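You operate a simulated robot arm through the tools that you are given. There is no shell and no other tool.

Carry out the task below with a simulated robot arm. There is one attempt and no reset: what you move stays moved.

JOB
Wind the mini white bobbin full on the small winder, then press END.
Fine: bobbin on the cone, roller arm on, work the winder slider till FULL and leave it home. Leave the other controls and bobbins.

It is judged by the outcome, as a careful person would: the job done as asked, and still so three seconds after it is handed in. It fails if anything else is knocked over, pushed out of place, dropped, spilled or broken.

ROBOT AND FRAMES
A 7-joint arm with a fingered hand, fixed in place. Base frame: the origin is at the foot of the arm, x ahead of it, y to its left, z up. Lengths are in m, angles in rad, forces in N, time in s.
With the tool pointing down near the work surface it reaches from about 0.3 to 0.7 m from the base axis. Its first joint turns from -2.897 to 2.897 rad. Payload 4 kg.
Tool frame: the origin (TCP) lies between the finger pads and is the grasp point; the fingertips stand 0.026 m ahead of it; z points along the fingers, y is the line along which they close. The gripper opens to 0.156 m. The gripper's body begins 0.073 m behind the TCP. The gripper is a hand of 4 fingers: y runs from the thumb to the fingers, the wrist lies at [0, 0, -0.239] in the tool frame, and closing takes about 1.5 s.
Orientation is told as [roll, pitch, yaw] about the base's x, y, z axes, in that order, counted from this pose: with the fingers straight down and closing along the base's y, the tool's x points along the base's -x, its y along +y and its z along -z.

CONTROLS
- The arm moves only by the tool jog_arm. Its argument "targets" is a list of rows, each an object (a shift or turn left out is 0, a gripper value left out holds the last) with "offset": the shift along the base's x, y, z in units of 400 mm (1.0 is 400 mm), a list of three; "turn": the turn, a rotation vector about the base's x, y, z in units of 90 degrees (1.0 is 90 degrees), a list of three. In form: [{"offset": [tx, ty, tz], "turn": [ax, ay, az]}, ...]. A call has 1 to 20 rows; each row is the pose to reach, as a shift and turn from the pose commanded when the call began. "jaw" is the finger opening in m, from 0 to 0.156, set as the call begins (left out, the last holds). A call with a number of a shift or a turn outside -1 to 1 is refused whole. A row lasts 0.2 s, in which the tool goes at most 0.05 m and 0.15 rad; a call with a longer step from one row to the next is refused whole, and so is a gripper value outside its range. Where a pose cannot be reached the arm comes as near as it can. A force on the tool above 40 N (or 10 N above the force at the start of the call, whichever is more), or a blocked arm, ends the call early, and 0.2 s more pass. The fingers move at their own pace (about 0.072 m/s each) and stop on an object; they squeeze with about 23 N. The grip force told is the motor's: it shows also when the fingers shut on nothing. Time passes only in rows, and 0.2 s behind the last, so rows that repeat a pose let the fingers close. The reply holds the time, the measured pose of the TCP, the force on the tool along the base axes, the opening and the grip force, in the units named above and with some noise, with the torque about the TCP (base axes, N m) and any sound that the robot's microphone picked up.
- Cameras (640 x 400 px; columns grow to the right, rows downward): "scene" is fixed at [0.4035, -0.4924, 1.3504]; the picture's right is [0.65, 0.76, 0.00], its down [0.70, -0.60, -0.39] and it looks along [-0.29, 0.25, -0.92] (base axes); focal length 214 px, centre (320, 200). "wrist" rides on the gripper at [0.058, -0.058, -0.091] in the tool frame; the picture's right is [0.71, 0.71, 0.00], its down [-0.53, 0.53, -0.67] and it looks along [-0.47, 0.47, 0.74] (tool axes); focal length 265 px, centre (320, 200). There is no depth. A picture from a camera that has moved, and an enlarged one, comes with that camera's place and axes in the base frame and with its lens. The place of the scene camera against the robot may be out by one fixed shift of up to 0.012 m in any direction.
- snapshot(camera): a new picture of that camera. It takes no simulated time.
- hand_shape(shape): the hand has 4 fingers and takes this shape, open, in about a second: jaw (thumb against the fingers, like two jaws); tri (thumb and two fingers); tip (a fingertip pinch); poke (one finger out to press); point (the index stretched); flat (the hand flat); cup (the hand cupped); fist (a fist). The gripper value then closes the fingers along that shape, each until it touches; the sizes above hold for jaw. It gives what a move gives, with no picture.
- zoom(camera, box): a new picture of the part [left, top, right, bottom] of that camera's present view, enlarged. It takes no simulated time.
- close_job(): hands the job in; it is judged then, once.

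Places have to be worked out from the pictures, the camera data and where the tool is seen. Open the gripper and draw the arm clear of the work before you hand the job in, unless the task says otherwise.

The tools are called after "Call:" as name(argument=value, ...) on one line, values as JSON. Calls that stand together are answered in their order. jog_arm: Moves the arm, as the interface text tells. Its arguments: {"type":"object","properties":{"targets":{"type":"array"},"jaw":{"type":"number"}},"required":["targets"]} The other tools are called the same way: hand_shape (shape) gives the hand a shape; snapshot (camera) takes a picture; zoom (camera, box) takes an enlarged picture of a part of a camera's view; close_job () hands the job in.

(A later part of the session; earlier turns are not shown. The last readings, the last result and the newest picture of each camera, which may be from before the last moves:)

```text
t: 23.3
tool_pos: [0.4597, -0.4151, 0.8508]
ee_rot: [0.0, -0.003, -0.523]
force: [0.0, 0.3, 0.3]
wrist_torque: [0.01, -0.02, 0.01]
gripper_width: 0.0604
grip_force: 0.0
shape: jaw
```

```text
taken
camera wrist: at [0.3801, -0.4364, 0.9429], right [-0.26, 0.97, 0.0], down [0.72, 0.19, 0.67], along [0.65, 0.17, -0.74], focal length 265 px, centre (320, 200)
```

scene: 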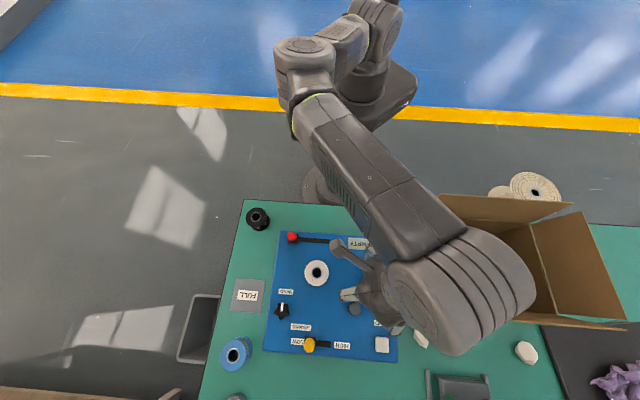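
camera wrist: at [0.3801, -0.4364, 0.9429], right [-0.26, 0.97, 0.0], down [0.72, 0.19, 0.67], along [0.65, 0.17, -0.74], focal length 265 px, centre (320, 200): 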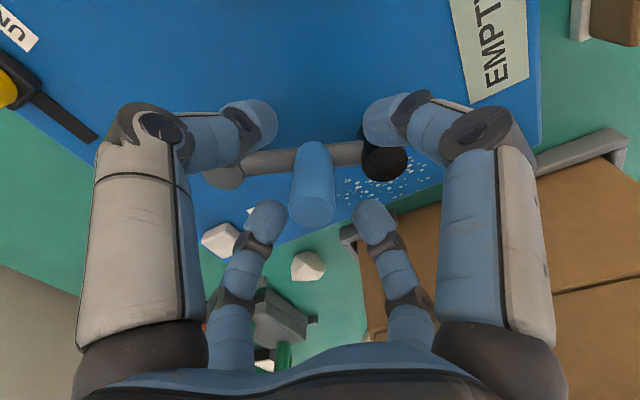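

The hand is about 3 mm off the handle axis, so I'll correct that and narrow the cage to 32 mm.

Call:
jog_arm(targets=[{"offset": [0.0045, -0.0075, 0]}, {"offset": [0.0045, -0.0075, 0]}, {"offset": [0.0045, -0.0075, 0]}], jaw=0.034)

Call:
snapshot(camera="wrist")

Call:
zoom(camera="scene", box=[290, 220, 430, 320])

```text
t: 24.1
tool_pos: [0.4602, -0.4178, 0.851]
ee_rot: [-0.002, -0.001, -0.526]
force: [-0.4, 0.0, -0.2]
wrist_torque: [0.02, -0.01, -0.01]
gripper_width: 0.0344
grip_force: 0.2
shape: jaw
```

```text
taken
camera wrist: at [0.3813, -0.4399, 0.9431], right [-0.26, 0.97, 0.0], down [0.72, 0.19, 0.67], along [0.65, 0.17, -0.74], focal length 265 px, centre (320, 200)
```

wrist: 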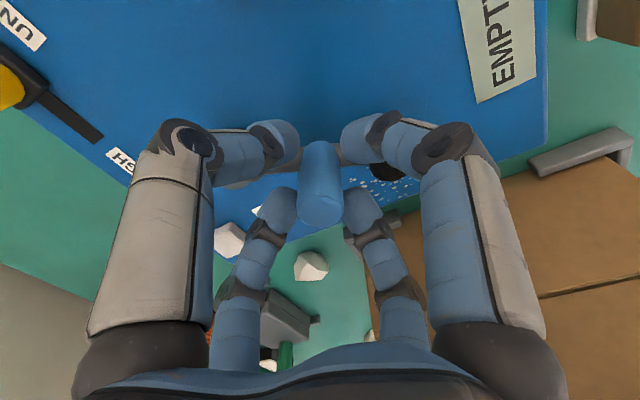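

```text
4.00 times, centred on (360, 270) of scene
camera zoom: at [0.4035, -0.4924, 1.3504], right [0.65, 0.76, 0.0], down [0.7, -0.6, -0.39], along [-0.29, 0.25, -0.92], focal length 858 px, centre (160, -80)
```

zoom: 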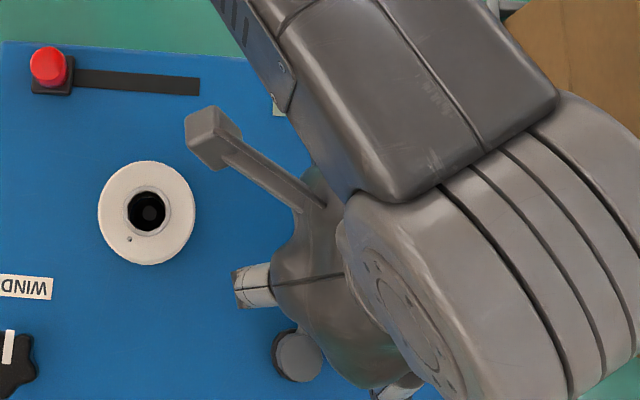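

The handle is caged. I'll raise slightly to z≈0.861 so the fingertips stay above the bobbin flange and the arm bar, then swing the handle along its arc about the pivot. Yaw stays fixed so no finger points at the bobbin.

Call:
jog_arm(targets=[{"offset": [0, 0, 0.025]}, {"offset": [0, 0, 0.025]}, {"offset": [-0.0169, -0.0066, 0.025]}, {"offset": [-0.0327, -0.0155, 0.025]}, {"offset": [-0.0471, -0.0265, 0.025]}, {"offset": [-0.0598, -0.0395, 0.025]}, {"offset": [-0.0707, -0.054, 0.025]}, {"offset": [-0.0793, -0.0699, 0.025]}], jaw=0.029)

Call:
snapshot(camera="wrist")

Call:
zoom(camera="scene", box=[290, 220, 430, 320])

```text
t: 25.9
tool_pos: [0.4292, -0.4473, 0.8616]
ee_rot: [-0.002, 0.001, -0.526]
force: [-0.8, 1.5, 0.0]
wrist_torque: [0.03, 0.05, 0.04]
gripper_width: 0.0295
grip_force: 0.0
shape: jaw
```

```text
taken
camera wrist: at [0.3499, -0.4685, 0.9541], right [-0.26, 0.97, 0.0], down [0.72, 0.19, 0.67], along [0.65, 0.17, -0.74], focal length 265 px, centre (320, 200)
```

wrist: 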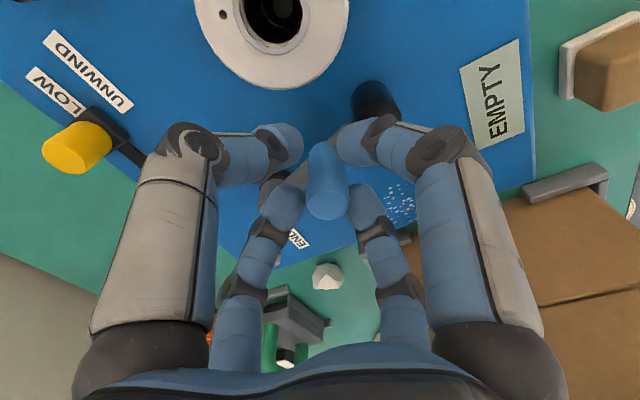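

```text
4.00 times, centred on (360, 270) of scene
camera zoom: at [0.4035, -0.4924, 1.3504], right [0.65, 0.76, 0.0], down [0.7, -0.6, -0.39], along [-0.29, 0.25, -0.92], focal length 858 px, centre (160, -80)
```

zoom: 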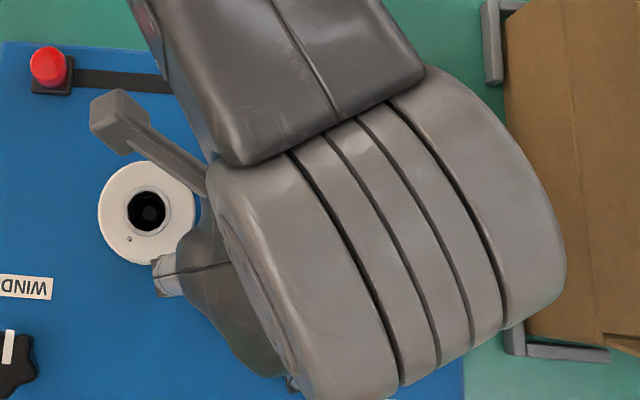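

The arm is swinging freely with the cage, and the roller is approaching the bobbin. Continuing in smaller steps while watching force.

Call:
jog_arm(targets=[{"offset": [-0.0025, -0.0063, 0]}, {"offset": [-0.005, -0.0127, 0]}, {"offset": [-0.007, -0.0192, 0]}, {"offset": [-0.0087, -0.0258, 0]}])

Call:
snapshot(camera="wrist")

```text
t: 26.9
tool_pos: [0.4245, -0.4575, 0.862]
ee_rot: [0.001, 0.0, -0.522]
force: [-0.1, 1.2, -0.4]
wrist_torque: [0.05, 0.01, 0.01]
gripper_width: 0.0294
grip_force: 0.1
shape: jaw
```

```text
taken
camera wrist: at [0.3448, -0.4788, 0.9543], right [-0.26, 0.97, 0.0], down [0.72, 0.19, 0.67], along [0.65, 0.17, -0.74], focal length 265 px, centre (320, 200)
```

wrist: 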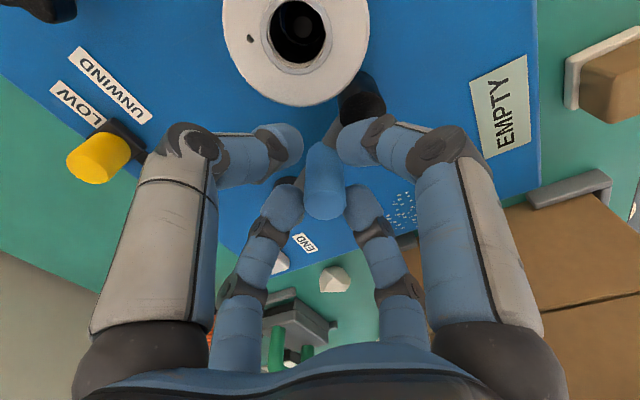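

The roller is almost touching the bobbin. I'll continue in small steps.

Call:
jog_arm(targets=[{"offset": [-0.0012, -0.0067, 0]}, {"offset": [-0.0023, -0.0134, 0]}])

Call:
zoom(camera="wrist", box=[220, 0, 420, 230])

```text
t: 27.5
tool_pos: [0.4234, -0.4622, 0.862]
ee_rot: [0.001, 0.0, -0.522]
force: [0.0, 3.3, 0.3]
wrist_torque: [0.06, 0.0, 0.03]
gripper_width: 0.0293
grip_force: 0.1
shape: jaw
```

```text
1.74 times, centred on (320, 115) of wrist
camera zoom: at [0.345, -0.4837, 0.955], right [-0.26, 0.97, 0.0], down [0.72, 0.19, 0.67], along [0.65, 0.17, -0.74], focal length 462 px, centre (320, 348)
```

zoom: 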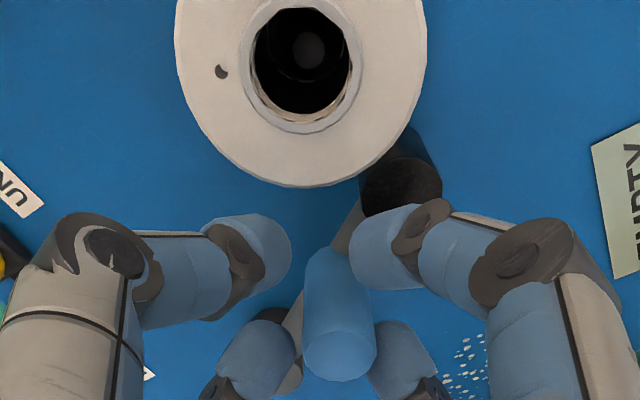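

Force is up to 3 N with the roller at the edge of the flange. I'll go on gently until it's clearly against the bobbin.

Call:
jog_arm(targets=[{"offset": [-0.0005, -0.0068, 0]}, {"offset": [-0.0008, -0.0136, 0]}])

Call:
zoom(camera="wrist", box=[220, 0, 420, 230])

Call:
snapshot(camera="wrist")

```text
t: 28.1
tool_pos: [0.4242, -0.468, 0.8616]
ee_rot: [0.001, -0.001, -0.522]
force: [-0.7, 7.0, 4.5]
wrist_torque: [0.24, -0.05, 0.08]
gripper_width: 0.0301
grip_force: 0.1
shape: jaw
```

```text
1.74 times, centred on (320, 115) of wrist
camera zoom: at [0.3452, -0.4889, 0.9542], right [-0.26, 0.97, 0.0], down [0.72, 0.19, 0.67], along [0.65, 0.17, -0.74], focal length 462 px, centre (320, 348)
```

zoom: 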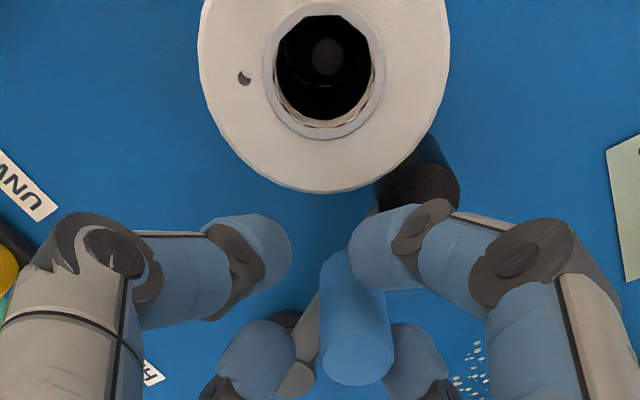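

```text
taken
camera wrist: at [0.3452, -0.4889, 0.9542], right [-0.26, 0.97, 0.0], down [0.72, 0.19, 0.67], along [0.65, 0.17, -0.74], focal length 265 px, centre (320, 200)
```

wrist: 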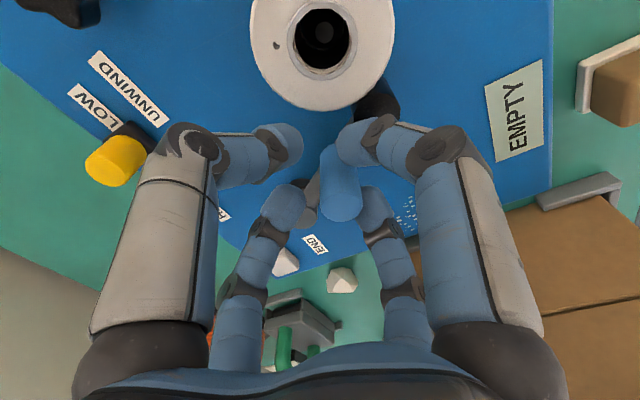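

The handle has stopped moving (it shifted inside the cage) and the roller's axis is 40 mm from the cone axis, which is flange contact. One small extra push will make sure it's firmly on, then I'll check.

Call:
jog_arm(targets=[{"offset": [0.0, -0.004, 0]}, {"offset": [0.0, -0.007, 0]}])

Call:
snapshot(camera="wrist")

```text
t: 28.7
tool_pos: [0.423, -0.4704, 0.8612]
ee_rot: [0.0, -0.002, -0.523]
force: [0.7, 8.7, 5.7]
wrist_torque: [0.37, -0.03, 0.09]
gripper_width: 0.0306
grip_force: 0.1
shape: jaw
```

```text
taken
camera wrist: at [0.3446, -0.492, 0.9544], right [-0.26, 0.97, 0.0], down [0.72, 0.19, 0.67], along [0.65, 0.17, -0.74], focal length 265 px, centre (320, 200)
```

wrist: 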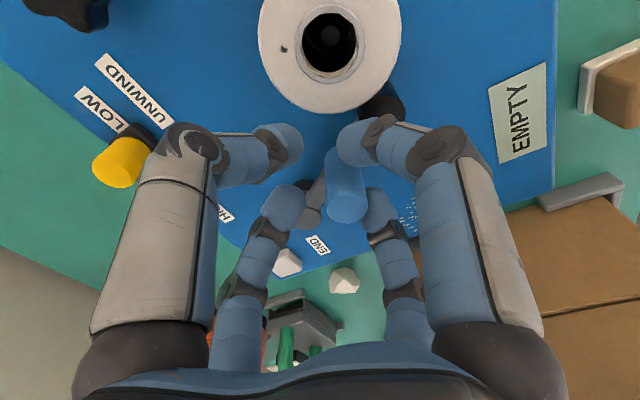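

The handle is firmly held (8.7 N, finger slightly flexed). I'll back the cage off ~12 mm to re-centre on the handle without pulling the arm back, and check.

Call:
jog_arm(targets=[{"offset": [0.003, 0.014, 0]}, {"offset": [0.0055, 0.026, 0]}, {"offset": [0.0055, 0.026, 0]}], jaw=0.034)

Call:
snapshot(camera="wrist")

```text
t: 29.5
tool_pos: [0.4255, -0.4606, 0.8617]
ee_rot: [-0.001, -0.002, -0.525]
force: [-0.3, 0.8, 0.5]
wrist_torque: [-0.02, 0.0, 0.01]
gripper_width: 0.0337
grip_force: 0.0
shape: jaw
```

```text
taken
camera wrist: at [0.3465, -0.4819, 0.9539], right [-0.26, 0.97, 0.0], down [0.72, 0.19, 0.67], along [0.65, 0.17, -0.74], focal length 265 px, centre (320, 200)
```

wrist: 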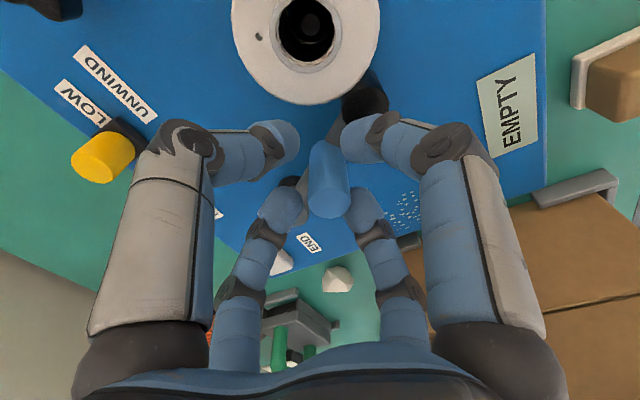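

Force is gone and the arm stayed put. I'll centre the cage a bit more on the handle and lift clear.

Call:
jog_arm(targets=[{"offset": [0.012, 0.013, 0]}, {"offset": [0.012, 0.013, 0]}, {"offset": [0.012, 0.013, 0.03]}, {"offset": [0.012, 0.013, 0.08]}, {"offset": [0.012, 0.013, 0.16]}, {"offset": [0.012, 0.013, 0.26]}, {"offset": [0.012, 0.013, 0.26]}])

Call:
snapshot(camera="wrist")

Call:
zoom(camera="scene", box=[290, 220, 430, 320])

```text
t: 31.1
tool_pos: [0.4292, -0.4563, 0.9629]
ee_rot: [-0.001, 0.001, -0.523]
force: [0.6, 0.0, 0.0]
wrist_torque: [0.01, 0.0, 0.06]
gripper_width: 0.0338
grip_force: 0.0
shape: jaw
```

```text
taken
camera wrist: at [0.3492, -0.4781, 1.0567], right [-0.26, 0.97, 0.0], down [0.72, 0.19, 0.67], along [0.65, 0.17, -0.74], focal length 265 px, centre (320, 200)
```

wrist: 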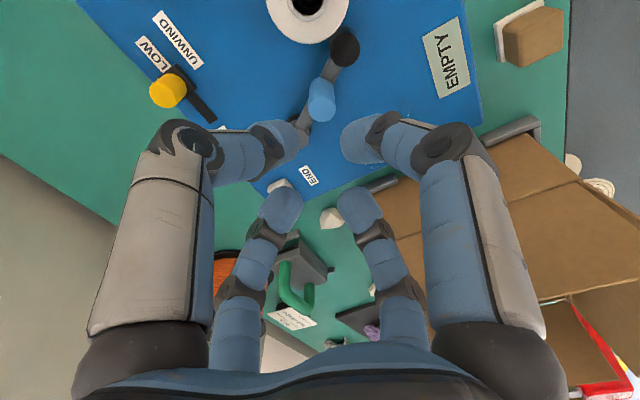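

```text
4.00 times, centred on (360, 270) of scene
camera zoom: at [0.4035, -0.4924, 1.3504], right [0.65, 0.76, 0.0], down [0.7, -0.6, -0.39], along [-0.29, 0.25, -0.92], focal length 858 px, centre (160, -80)
```

zoom: 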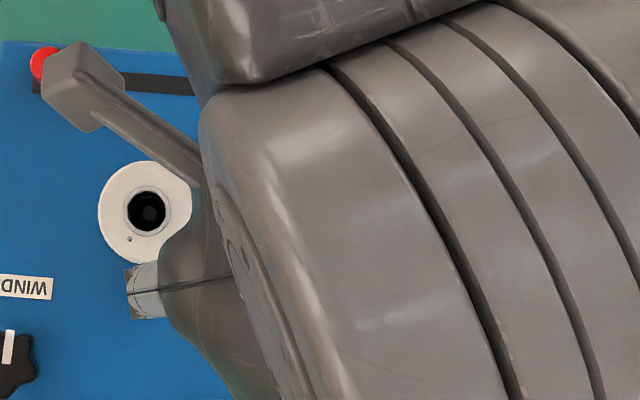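

The arm is clear and the roller arm rests against the bobbin. I'll inspect that contact.

Call:
zoom(camera="wrist", box=[240, 0, 400, 140])

```text
2.86 times, centred on (320, 70) of wrist
camera zoom: at [0.3492, -0.4781, 1.0567], right [-0.26, 0.97, 0.0], down [0.72, 0.19, 0.67], along [0.65, 0.17, -0.74], focal length 758 px, centre (320, 571)
```

zoom: 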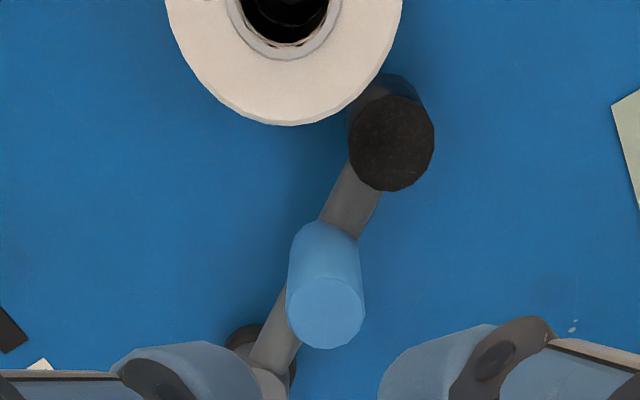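

The roller sits at the flange edge. Next is the red winder slider: I'll move above its knob with yaw +17°, so that no finger points at the bobbin during the stroke.

Call:
jog_arm(targets=[{"offset": [-0.07175, -0.00738, 0], "turn": [0, 0, 0.087]}, {"offset": [-0.1435, -0.01476, 0], "turn": [0, 0, 0.174]}, {"offset": [-0.21525, -0.02214, -0.02], "turn": [0, 0, 0.261]}, {"offset": [-0.287, -0.02952, -0.04], "turn": [0, 0, 0.348]}, {"offset": [-0.35875, -0.0369, -0.06], "turn": [0, 0, 0.435]}, {"offset": [-0.4305, -0.0443, -0.0825], "turn": [0, 0, 0.522]}, {"offset": [-0.4305, -0.0443, -0.0825], "turn": [0, 0, 0.522]}], jaw=0.06)

Call:
snapshot(camera="wrist")

Call:
snapshot(camera="scene")

```text
t: 32.7
tool_pos: [0.2584, -0.4727, 0.9317]
ee_rot: [0.0, 0.0, 0.298]
force: [1.2, 0.3, -0.3]
wrist_torque: [-0.01, 0.0, 0.01]
gripper_width: 0.0597
grip_force: 0.0
shape: jaw
```

```text
taken
camera wrist: at [0.22, -0.5441, 1.0236], right [-0.88, 0.47, 0.0], down [0.35, 0.66, 0.67], along [0.31, 0.59, -0.74], focal length 265 px, centre (320, 200)
```

wrist: 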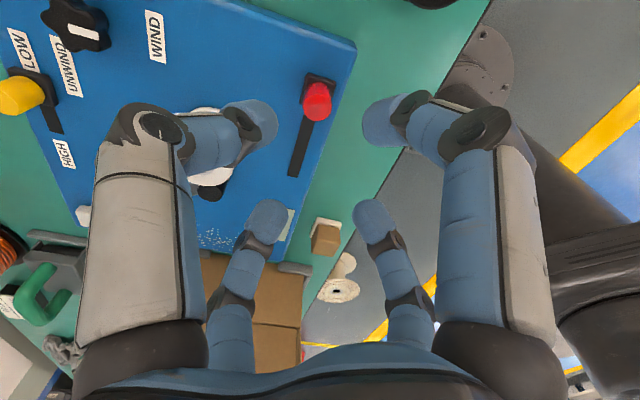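

```text
taken
```

scene: 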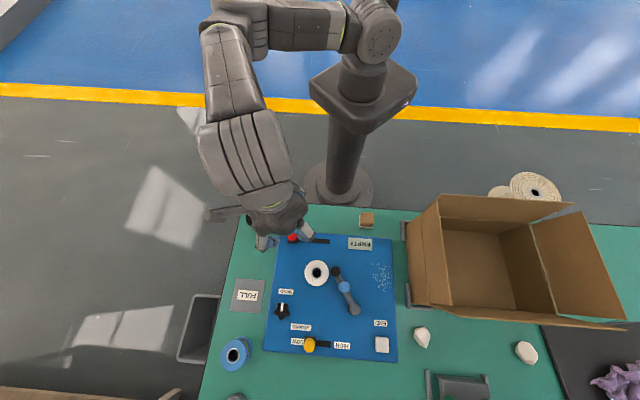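

The roller arm and bobbin are now visible from the scene camera. I'll zoom there and on the red knob.

Call:
zoom(camera="scene", box=[290, 245, 370, 325])

Call:
zoom(camera="wrist", box=[240, 50, 400, 190])

```text
5.00 times, centred on (330, 285) of scene
camera zoom: at [0.4035, -0.4924, 1.3504], right [0.65, 0.76, 0.0], down [0.7, -0.6, -0.39], along [-0.29, 0.25, -0.92], focal length 1072 px, centre (270, -225)
```

zoom: 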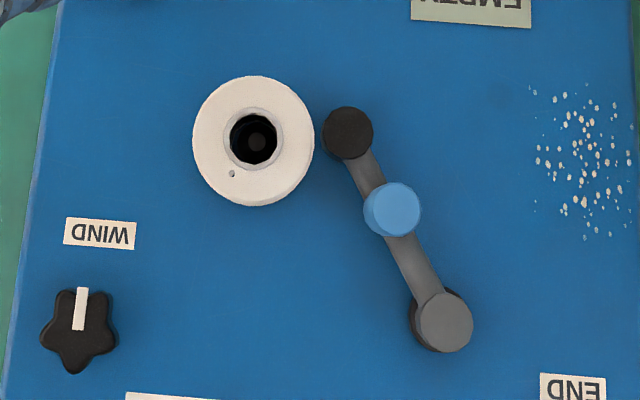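

```text
2.86 times, centred on (320, 120) of wrist
camera zoom: at [0.22, -0.5441, 1.0236], right [-0.88, 0.47, 0.0], down [0.35, 0.66, 0.67], along [0.31, 0.59, -0.74], focal length 758 px, centre (320, 429)
```

zoom: 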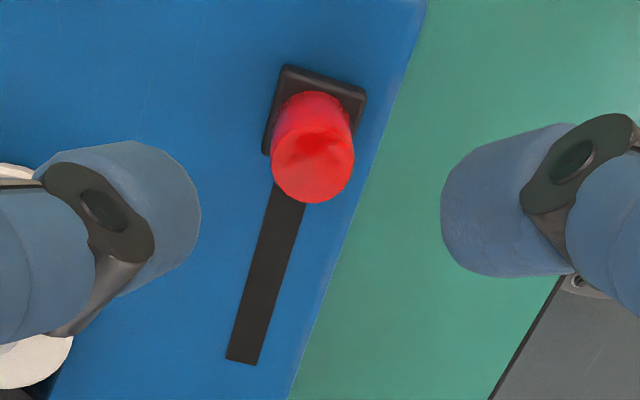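

The scene close-up shows the roller arm has swung about 57° to its stop right beside the bobbin, and it stays there. The red knob is at (0.259, -0.4745), top 0.83, with the slot running along +45° to (0.328, -0.405). I'll descend around the knob and form a cage.

Call:
jog_arm(targets=[{"offset": [0.0015, -0.0045, -0.06]}, {"offset": [0.0015, -0.0045, -0.12]}, {"offset": [0.0015, -0.0045, -0.18]}, {"offset": [0.0015, -0.0045, -0.215]}, {"offset": [0.0015, -0.0045, -0.234]}, {"offset": [0.0015, -0.0045, -0.234]}])

Call:
snapshot(camera="wrist")

Call:
zoom(camera="scene", box=[230, 200, 390, 300])

```text
t: 34.1
tool_pos: [0.2584, -0.475, 0.8377]
ee_rot: [0.001, 0.0, 0.296]
force: [0.3, -0.1, 0.9]
wrist_torque: [-0.03, 0.01, 0.0]
gripper_width: 0.0598
grip_force: 0.0
shape: jaw
```

```text
taken
camera wrist: at [0.2209, -0.5469, 0.9304], right [-0.88, 0.47, 0.0], down [0.35, 0.66, 0.67], along [0.31, 0.59, -0.74], focal length 265 px, centre (320, 200)
```

wrist: 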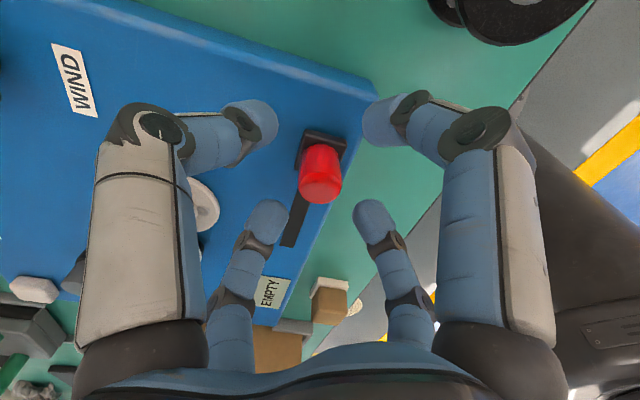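

```text
4.00 times, centred on (310, 250) of scene
camera zoom: at [0.4035, -0.4924, 1.3504], right [0.65, 0.76, 0.0], down [0.7, -0.6, -0.39], along [-0.29, 0.25, -0.92], focal length 858 px, centre (360, 0)
```

zoom: 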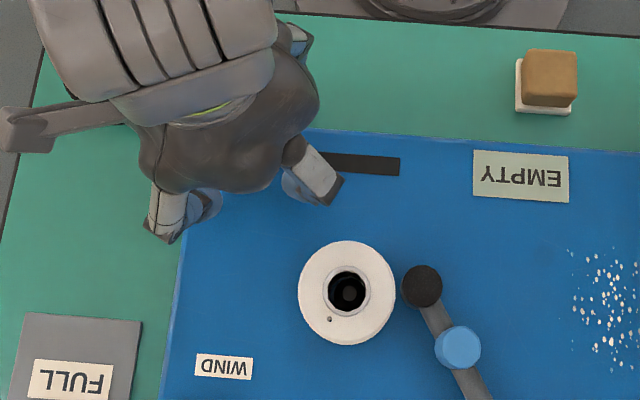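

The knob is centred in the hand. I'll close the cage to 28 mm and make the first outward stroke slowly along the slot.

Call:
jog_arm(targets=[{"offset": [0, 0, 0]}, {"offset": [0, 0, 0]}, {"offset": [0.0177, 0.0177, 0]}, {"offset": [0.0354, 0.0354, 0]}, {"offset": [0.0707, 0.0707, 0]}, {"offset": [0.1061, 0.1061, 0]}], jaw=0.028)

Call:
snapshot(camera="wrist")

Call:
zoom(camera="scene", box=[230, 200, 390, 300])

```text
t: 35.5
tool_pos: [0.2999, -0.4333, 0.8375]
ee_rot: [-0.001, -0.003, 0.296]
force: [0.2, 0.0, -0.6]
wrist_torque: [-0.03, -0.03, 0.0]
gripper_width: 0.0283
grip_force: 0.0
shape: jaw
```

```text
taken
camera wrist: at [0.2626, -0.5049, 0.9299], right [-0.88, 0.47, 0.0], down [0.35, 0.66, 0.67], along [0.32, 0.59, -0.74], focal length 265 px, centre (320, 200)
```

wrist: 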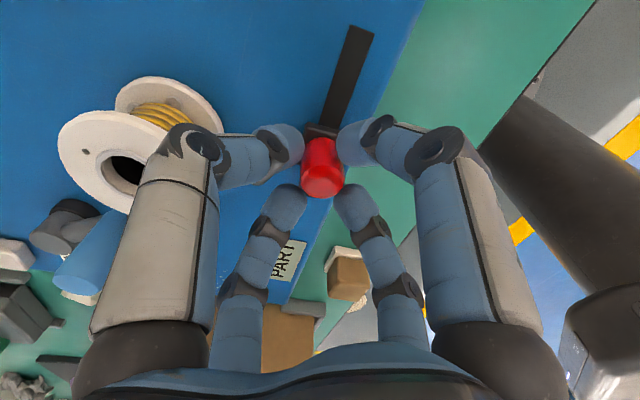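

```text
4.00 times, centred on (310, 250) of scene
camera zoom: at [0.4035, -0.4924, 1.3504], right [0.65, 0.76, 0.0], down [0.7, -0.6, -0.39], along [-0.29, 0.25, -0.92], focal length 858 px, centre (360, 0)
```

zoom: 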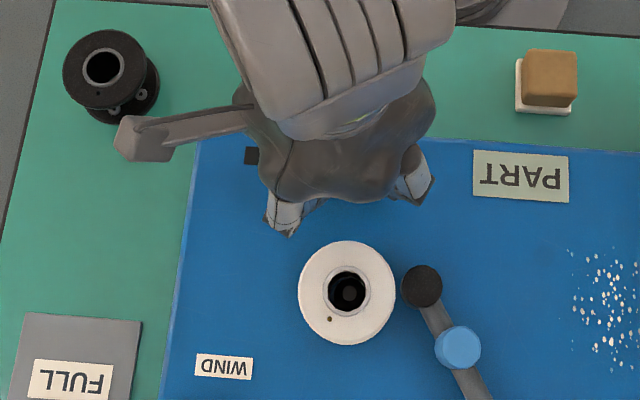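

The display now says PART and yellow yarn is on the bobbin, so the slider works with the roller on. I'll advance in small time steps, checking the display each time so I don't overrun.

Call:
jog_arm(targets=[{"offset": [0.0177, 0.0177, 0]}])

Call:
zoom(camera="scene", box=[290, 220, 390, 300])

Call:
snapshot(camera="wrist")

```text
t: 35.9
tool_pos: [0.3071, -0.4251, 0.8365]
ee_rot: [0.0, 0.0, 0.297]
force: [-0.8, -0.5, -0.1]
wrist_torque: [0.03, 0.0, -0.02]
gripper_width: 0.0281
grip_force: 0.2
shape: jaw
```

```text
5.00 times, centred on (340, 260) of scene
camera zoom: at [0.4035, -0.4924, 1.3504], right [0.65, 0.76, 0.0], down [0.7, -0.6, -0.39], along [-0.29, 0.25, -0.92], focal length 1072 px, centre (220, -100)
```

zoom: 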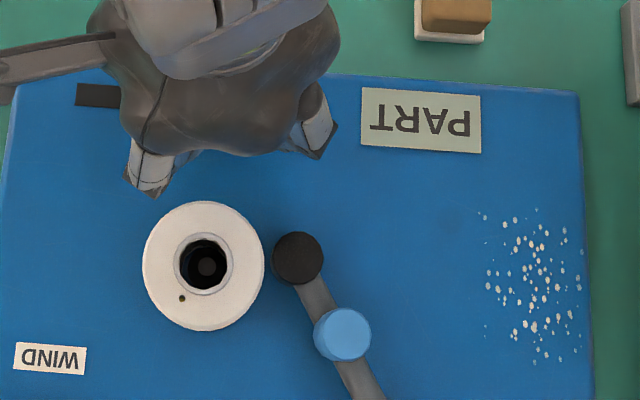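

```text
taken
camera wrist: at [0.2703, -0.4974, 0.9294], right [-0.88, 0.47, 0.0], down [0.35, 0.66, 0.67], along [0.31, 0.59, -0.74], focal length 265 px, centre (320, 200)
```

wrist: 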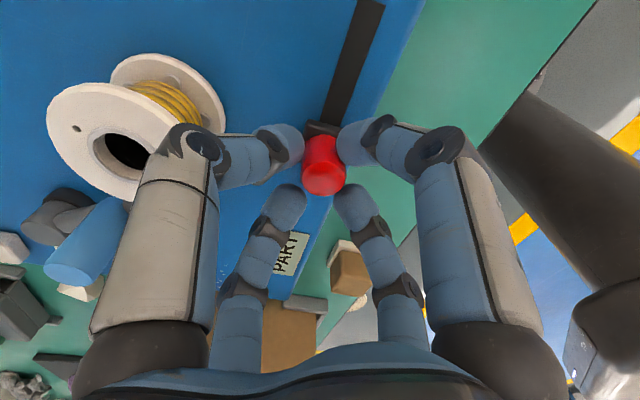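

Display still PART. I'll measure the yarn size now, hold one step, and compare, to learn whether it winds with time or with slider motion.

Call:
zoom(camera="wrist", box=[40, 30, 240, 230])

Call:
jog_arm(targets=[{"offset": [0, 0, 0]}])

Call:
zoom(camera="wrist", box=[40, 30, 240, 230])

Call:
zoom(camera="scene", box=[290, 220, 390, 300])

```text
2.00 times, centred on (140, 130) of wrist
camera zoom: at [0.2703, -0.4974, 0.9294], right [-0.88, 0.47, 0.0], down [0.35, 0.66, 0.67], along [0.31, 0.59, -0.74], focal length 531 px, centre (680, 340)
```

zoom: 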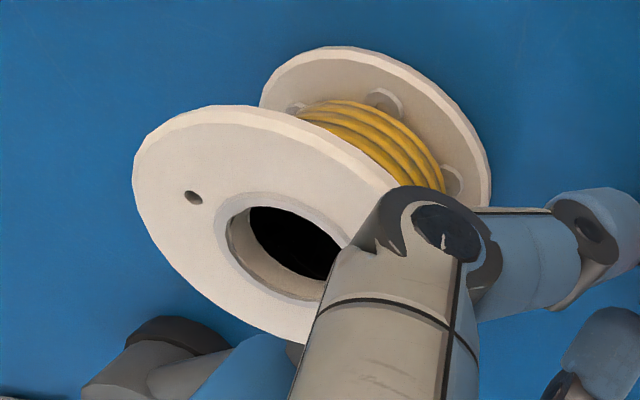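

```text
t: 36.3
tool_pos: [0.3079, -0.4252, 0.8379]
ee_rot: [0.0, 0.001, 0.296]
force: [-0.5, -0.7, -0.5]
wrist_torque: [0.04, 0.05, 0.02]
gripper_width: 0.0281
grip_force: 0.0
shape: jaw
```

```text
2.00 times, centred on (140, 130) of wrist
camera zoom: at [0.2701, -0.4977, 0.9295], right [-0.88, 0.47, 0.0], down [0.35, 0.66, 0.67], along [0.31, 0.59, -0.74], focal length 531 px, centre (680, 340)
```

zoom: 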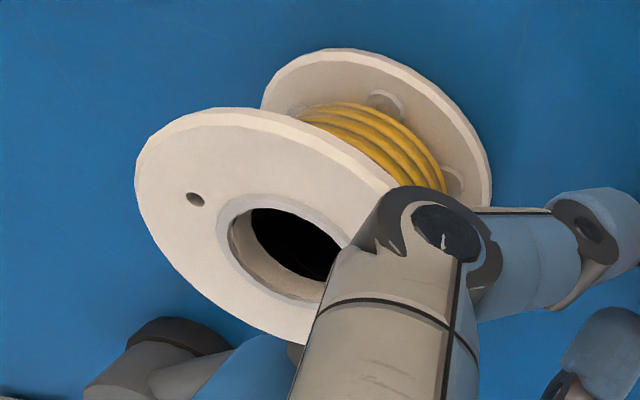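

```text
5.00 times, centred on (340, 260) of scene
camera zoom: at [0.4035, -0.4924, 1.3504], right [0.65, 0.76, 0.0], down [0.7, -0.6, -0.39], along [-0.29, 0.25, -0.92], focal length 1072 px, centre (220, -100)
```

zoom: 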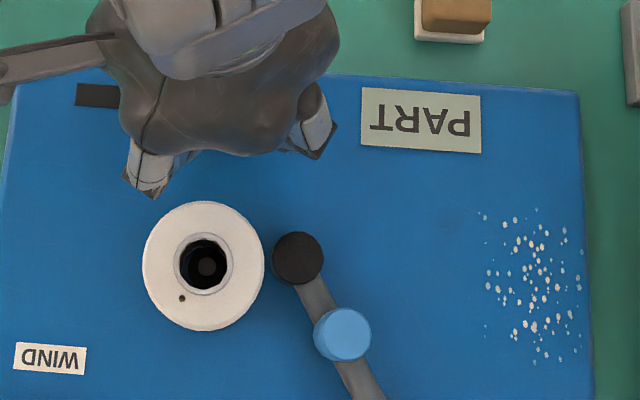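

The yarn doesn't grow while holding still, so winding follows slider motion. I'll finish this stroke toward the far end.

Call:
jog_arm(targets=[{"offset": [0.0141, 0.0141, 0]}, {"offset": [0.0265, 0.0265, 0]}])

Call:
zoom(camera="wrist", box=[20, 20, 440, 280])

Call:
zoom(camera="scene", box=[290, 220, 390, 300])

```text
t: 36.9
tool_pos: [0.319, -0.417, 0.8379]
ee_rot: [0.0, -0.002, 0.297]
force: [-0.5, -0.2, -0.1]
wrist_torque: [-0.01, 0.01, -0.01]
gripper_width: 0.0285
grip_force: 0.1
shape: jaw
```

```text
1.52 times, centred on (230, 150) of wrist
camera zoom: at [0.2804, -0.4884, 0.9305], right [-0.88, 0.47, 0.0], down [0.35, 0.66, 0.67], along [0.31, 0.59, -0.74], focal length 404 px, centre (457, 276)
```

zoom: 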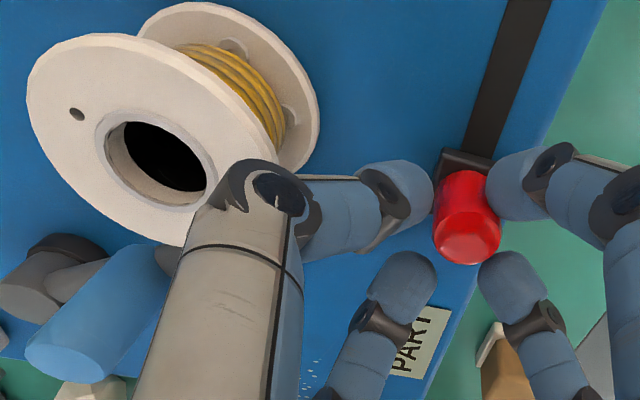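

```text
5.00 times, centred on (340, 260) of scene
camera zoom: at [0.4035, -0.4924, 1.3504], right [0.65, 0.76, 0.0], down [0.7, -0.6, -0.39], along [-0.29, 0.25, -0.92], focal length 1072 px, centre (220, -100)
```

zoom: 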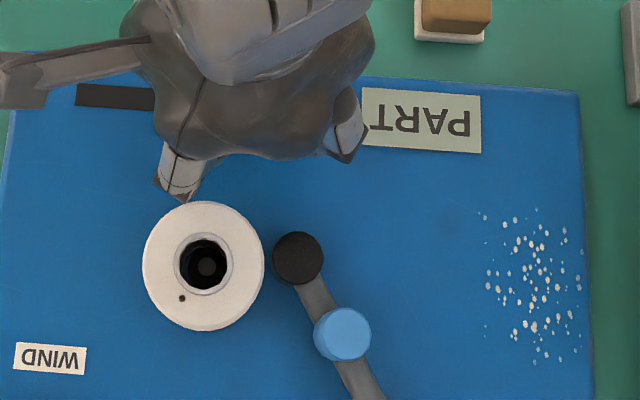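

Still PART, no contact forces. Now the return stroke, checking halfway and at home.

Call:
jog_arm(targets=[{"offset": [-0.0354, -0.0354, 0]}, {"offset": [-0.0707, -0.0707, 0]}, {"offset": [-0.1061, -0.1061, 0]}])

Call:
zoom(camera="scene", box=[290, 220, 390, 300])

Call:
zoom(camera="wrist", box=[20, 20, 440, 280])

```text
t: 37.7
tool_pos: [0.2749, -0.4595, 0.8357]
ee_rot: [0.0, 0.0, 0.296]
force: [0.2, 0.1, 0.5]
wrist_torque: [-0.02, 0.01, 0.03]
gripper_width: 0.0278
grip_force: 0.1
shape: jaw
```

```text
5.00 times, centred on (340, 260) of scene
camera zoom: at [0.4035, -0.4924, 1.3504], right [0.65, 0.76, 0.0], down [0.7, -0.6, -0.39], along [-0.29, 0.25, -0.92], focal length 1072 px, centre (220, -100)
```

zoom: 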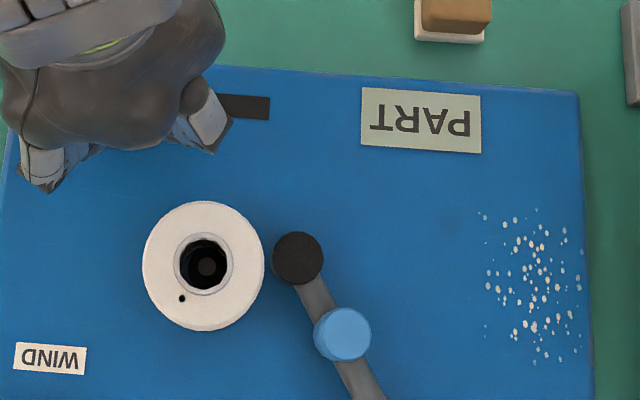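

```text
1.52 times, centred on (230, 150) of wrist
camera zoom: at [0.2378, -0.5314, 0.9287], right [-0.88, 0.47, 0.0], down [0.35, 0.66, 0.67], along [0.31, 0.59, -0.74], focal length 404 px, centre (457, 276)
```

zoom: 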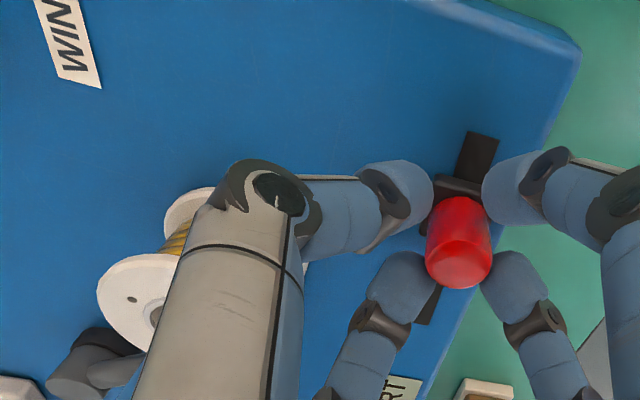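

Continuing back to the home stop with a few millimetres of overtravel to take up the cage slack.

Call:
jog_arm(targets=[{"offset": [-0.03, -0.03, 0]}, {"offset": [-0.05, -0.05, 0]}])

Call:
zoom(camera="scene", box=[290, 220, 390, 300])

Call:
zoom(camera="wrist", box=[220, 20, 440, 280])

```text
t: 38.3
tool_pos: [0.2551, -0.478, 0.8376]
ee_rot: [0.0, -0.001, 0.297]
force: [2.0, 0.5, -0.8]
wrist_torque: [0.01, -0.03, 0.02]
gripper_width: 0.0282
grip_force: 0.0
shape: jaw
```

```text
5.00 times, centred on (340, 260) of scene
camera zoom: at [0.4035, -0.4924, 1.3504], right [0.65, 0.76, 0.0], down [0.7, -0.6, -0.39], along [-0.29, 0.25, -0.92], focal length 1072 px, centre (220, -100)
```

zoom: 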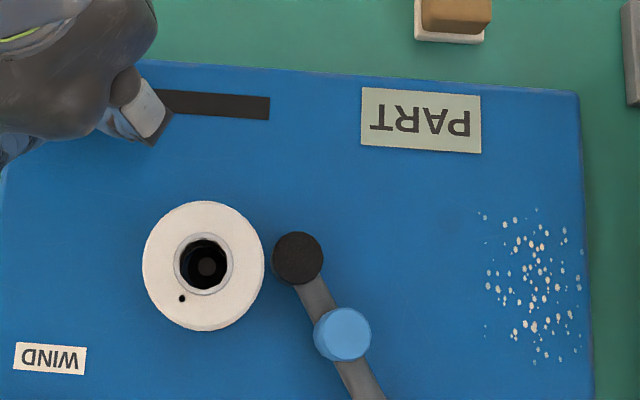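

```text
1.54 times, centred on (330, 150) of wrist
camera zoom: at [0.2172, -0.5505, 0.9308], right [-0.88, 0.47, 0.0], down [0.35, 0.66, 0.67], along [0.31, 0.59, -0.74], focal length 408 px, centre (305, 277)
```

zoom: 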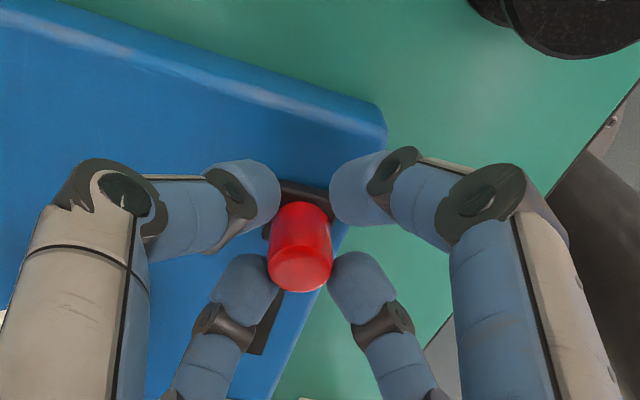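

The slider is home (2 N at the stop), display PART. Second stroke outward, checking midway.

Call:
jog_arm(targets=[{"offset": [0.0354, 0.0354, 0]}, {"offset": [0.0707, 0.0707, 0]}, {"offset": [0.09, 0.09, 0]}])

Call:
zoom(camera="scene", box=[290, 220, 390, 300])

Call:
zoom(camera="wrist", box=[20, 20, 440, 280])

```text
t: 39.1
tool_pos: [0.2926, -0.4406, 0.838]
ee_rot: [0.0, 0.001, 0.295]
force: [-1.1, 0.1, 0.6]
wrist_torque: [-0.02, 0.02, 0.01]
gripper_width: 0.0282
grip_force: 0.0
shape: jaw
```

```text
5.00 times, centred on (340, 260) of scene
camera zoom: at [0.4035, -0.4924, 1.3504], right [0.65, 0.76, 0.0], down [0.7, -0.6, -0.39], along [-0.29, 0.25, -0.92], focal length 1072 px, centre (220, -100)
```

zoom: 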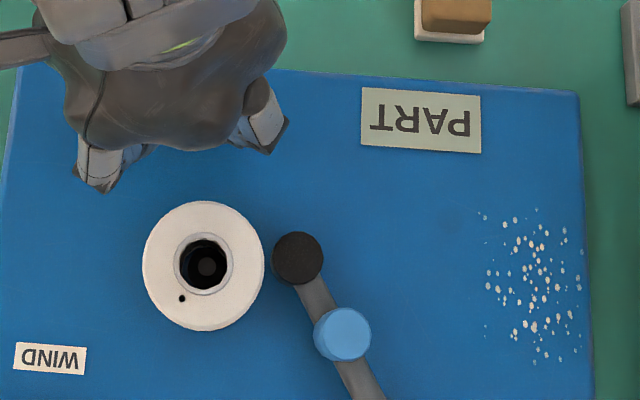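

```text
1.52 times, centred on (230, 150) of wrist
camera zoom: at [0.2547, -0.5128, 0.9315], right [-0.88, 0.47, 0.0], down [0.35, 0.66, 0.67], along [0.31, 0.59, -0.74], focal length 404 px, centre (457, 276)
```

zoom: 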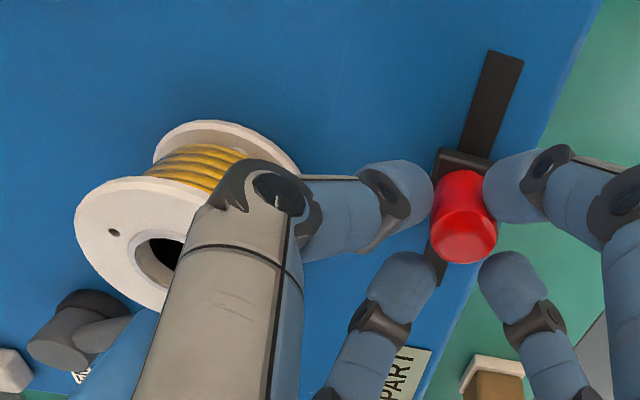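

Yarn is visibly thicker now. Continuing to the far end.

Call:
jog_arm(targets=[{"offset": [0.03, 0.03, 0]}, {"offset": [0.0601, 0.0601, 0]}])

Call:
zoom(camera="scene", box=[290, 220, 390, 300])

Call:
zoom(camera="wrist", box=[20, 20, 440, 280])

```text
t: 39.7
tool_pos: [0.317, -0.416, 0.8398]
ee_rot: [0.002, -0.002, 0.298]
force: [0.4, 0.6, -0.4]
wrist_torque: [-0.03, 0.03, 0.0]
gripper_width: 0.0284
grip_force: 0.0
shape: jaw
```

```text
5.00 times, centred on (340, 260) of scene
camera zoom: at [0.4035, -0.4924, 1.3504], right [0.65, 0.76, 0.0], down [0.7, -0.6, -0.39], along [-0.29, 0.25, -0.92], focal length 1072 px, centre (220, -100)
```

zoom: 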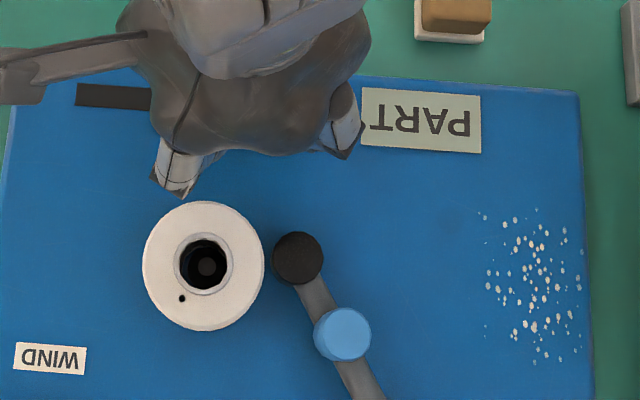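

```text
1.52 times, centred on (230, 150) of wrist
camera zoom: at [0.2783, -0.4884, 0.9314], right [-0.88, 0.47, 0.0], down [0.35, 0.66, 0.67], along [0.31, 0.59, -0.74], focal length 404 px, centre (457, 276)
```

zoom: 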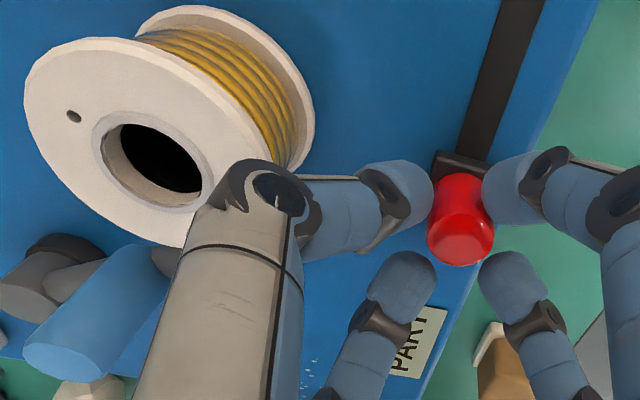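

The yarn is approaching the flange rim but the display still says PART. I'll return in smaller steps with checks to catch FULL.

Call:
jog_arm(targets=[{"offset": [-0.025, -0.025, 0]}, {"offset": [-0.05, -0.05, 0]}])

Call:
zoom(camera="scene", box=[290, 220, 390, 300])

Call:
zoom(camera="wrist", box=[20, 20, 440, 280])

```text
t: 40.3
tool_pos: [0.2965, -0.4384, 0.8382]
ee_rot: [-0.004, 0.0, 0.294]
force: [0.0, 0.3, -0.3]
wrist_torque: [0.03, 0.01, 0.03]
gripper_width: 0.0282
grip_force: 0.1
shape: jaw
```

```text
5.00 times, centred on (340, 260) of scene
camera zoom: at [0.4035, -0.4924, 1.3504], right [0.65, 0.76, 0.0], down [0.7, -0.6, -0.39], along [-0.29, 0.25, -0.92], focal length 1072 px, centre (220, -100)
```

zoom: 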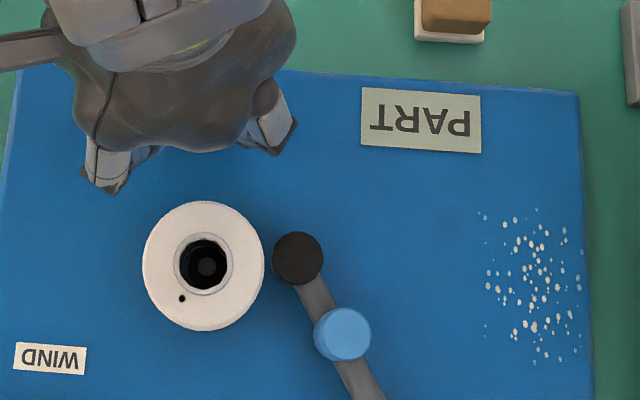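

```text
1.52 times, centred on (230, 150) of wrist
camera zoom: at [0.2575, -0.5104, 0.9322], right [-0.88, 0.47, 0.0], down [0.35, 0.66, 0.67], along [0.31, 0.59, -0.74], focal length 404 px, centre (457, 276)
```

zoom: 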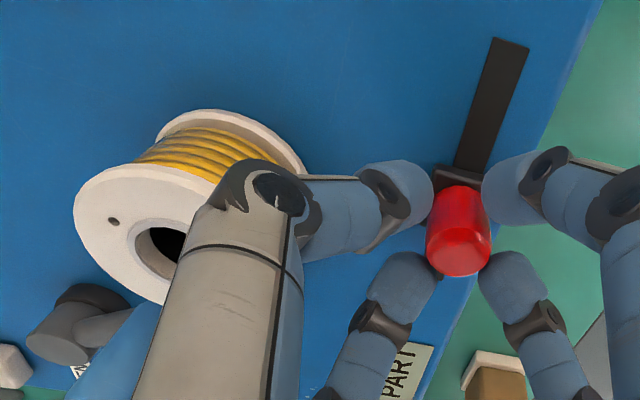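

No change on the way back; winding seems to happen on outward strokes only. Continuing to home.

Call:
jog_arm(targets=[{"offset": [-0.035, -0.035, 0]}, {"offset": [-0.07, -0.07, 0]}, {"offset": [-0.1015, -0.1015, 0]}])

Call:
zoom(camera="scene", box=[290, 220, 390, 300])

Call:
zoom(camera="wrist", box=[20, 20, 440, 280])

```text
t: 41.1
tool_pos: [0.2555, -0.4777, 0.8372]
ee_rot: [0.0, 0.0, 0.295]
force: [1.5, 0.4, 0.6]
wrist_torque: [0.05, -0.05, 0.03]
gripper_width: 0.0284
grip_force: 0.0
shape: jaw
```

```text
5.00 times, centred on (340, 260) of scene
camera zoom: at [0.4035, -0.4924, 1.3504], right [0.65, 0.76, 0.0], down [0.7, -0.6, -0.39], along [-0.29, 0.25, -0.92], focal length 1072 px, centre (220, -100)
```

zoom: 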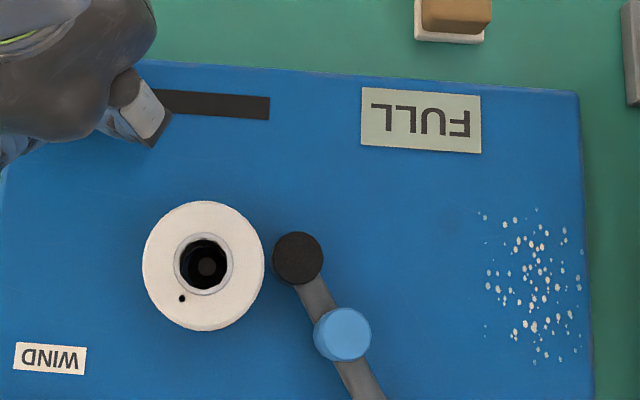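

```text
1.52 times, centred on (230, 150) of wrist
camera zoom: at [0.2173, -0.5511, 0.9302], right [-0.88, 0.47, 0.0], down [0.35, 0.66, 0.67], along [0.31, 0.59, -0.74], focal length 404 px, centre (457, 276)
```

zoom: 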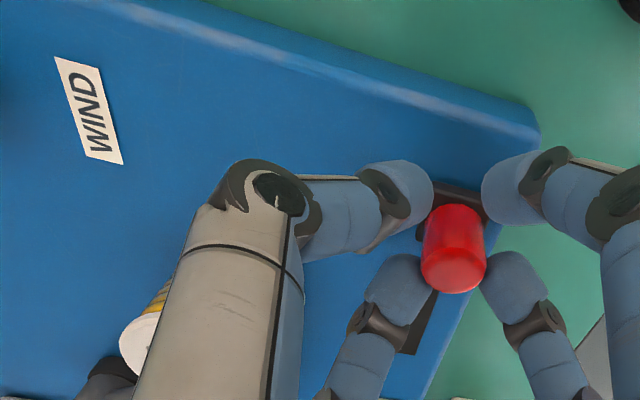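

The display reads FULL. I'll nudge ~2 mm further against the home stop to be sure the slider is home, then open and lift off.

Call:
jog_arm(targets=[{"offset": [-0.005, -0.005, 0]}, {"offset": [-0.005, -0.005, 0]}])

Call:
jog_arm(targets=[{"offset": [0.012, 0.011, 0]}, {"offset": [0.012, 0.011, 0]}, {"offset": [0.012, 0.011, 0]}], jaw=0.06)

Call:
snapshot(camera="wrist")

```text
t: 41.7
tool_pos: [0.2543, -0.4804, 0.8397]
ee_rot: [0.001, -0.002, 0.298]
force: [1.7, 2.2, 0.3]
wrist_torque: [0.03, -0.04, -0.03]
gripper_width: 0.0281
grip_force: 0.0
shape: jaw
```

```text
t: 42.5
tool_pos: [0.2587, -0.4759, 0.8382]
ee_rot: [-0.001, 0.001, 0.296]
force: [0.8, 0.3, 0.4]
wrist_torque: [-0.01, 0.0, 0.03]
gripper_width: 0.0596
grip_force: 0.1
shape: jaw
```

```text
taken
camera wrist: at [0.2204, -0.5479, 0.9312], right [-0.88, 0.47, 0.0], down [0.35, 0.66, 0.67], along [0.31, 0.59, -0.74], focal length 265 px, centre (320, 200)
```

wrist: 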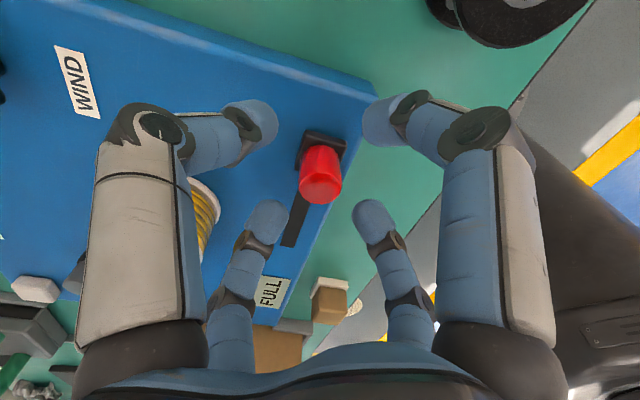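

The slider stands home and the display shows FULL. I'll lift off and check the whole scene before pressing END.

Call:
jog_arm(targets=[{"offset": [0, 0, 0.05]}, {"offset": [0, 0, 0.12]}, {"offset": [0, 0, 0.22]}, {"offset": [0, 0, 0.3]}, {"offset": [0, 0, 0.3]}])

Call:
hand_shape(shape="poke")

Call:
zoom(camera="scene", box=[240, 220, 440, 360])

Call:
snapshot(camera="wrist")

```text
t: 43.7
tool_pos: [0.2606, -0.4736, 0.9595]
ee_rot: [0.0, -0.003, 0.296]
force: [-0.3, -0.2, 0.0]
wrist_torque: [-0.01, 0.0, 0.02]
gripper_width: 0.0597
grip_force: 0.0
shape: jaw
```

```text
t: 44.6
tool_pos: [0.2611, -0.473, 0.9581]
ee_rot: [0.0, 0.001, 0.296]
force: [0.4, 0.8, 0.9]
wrist_torque: [0.0, 0.02, 0.0]
gripper_width: 0.0
grip_force: 0.0
shape: poke
```

```text
2.86 times, centred on (340, 290) of scene
camera zoom: at [0.4035, -0.4924, 1.3504], right [0.65, 0.76, 0.0], down [0.7, -0.6, -0.39], along [-0.29, 0.25, -0.92], focal length 613 px, centre (263, -57)
```

zoom: 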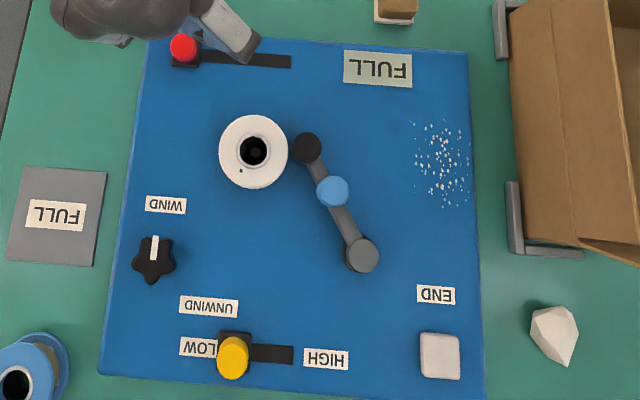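

```text
taken
camera wrist: at [0.2224, -0.5466, 1.0516], right [-0.88, 0.47, 0.0], down [0.35, 0.66, 0.67], along [0.31, 0.59, -0.74], focal length 265 px, centre (320, 200)
```

wrist: 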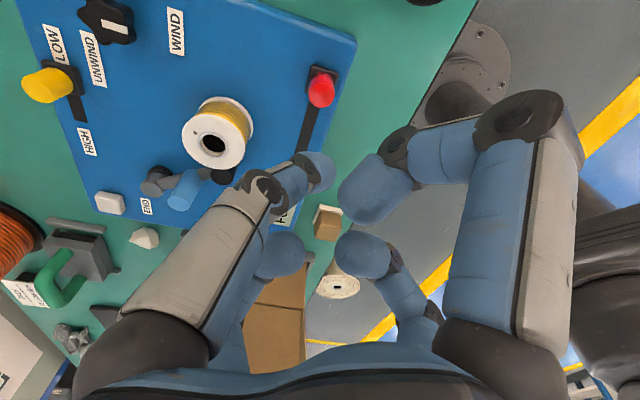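

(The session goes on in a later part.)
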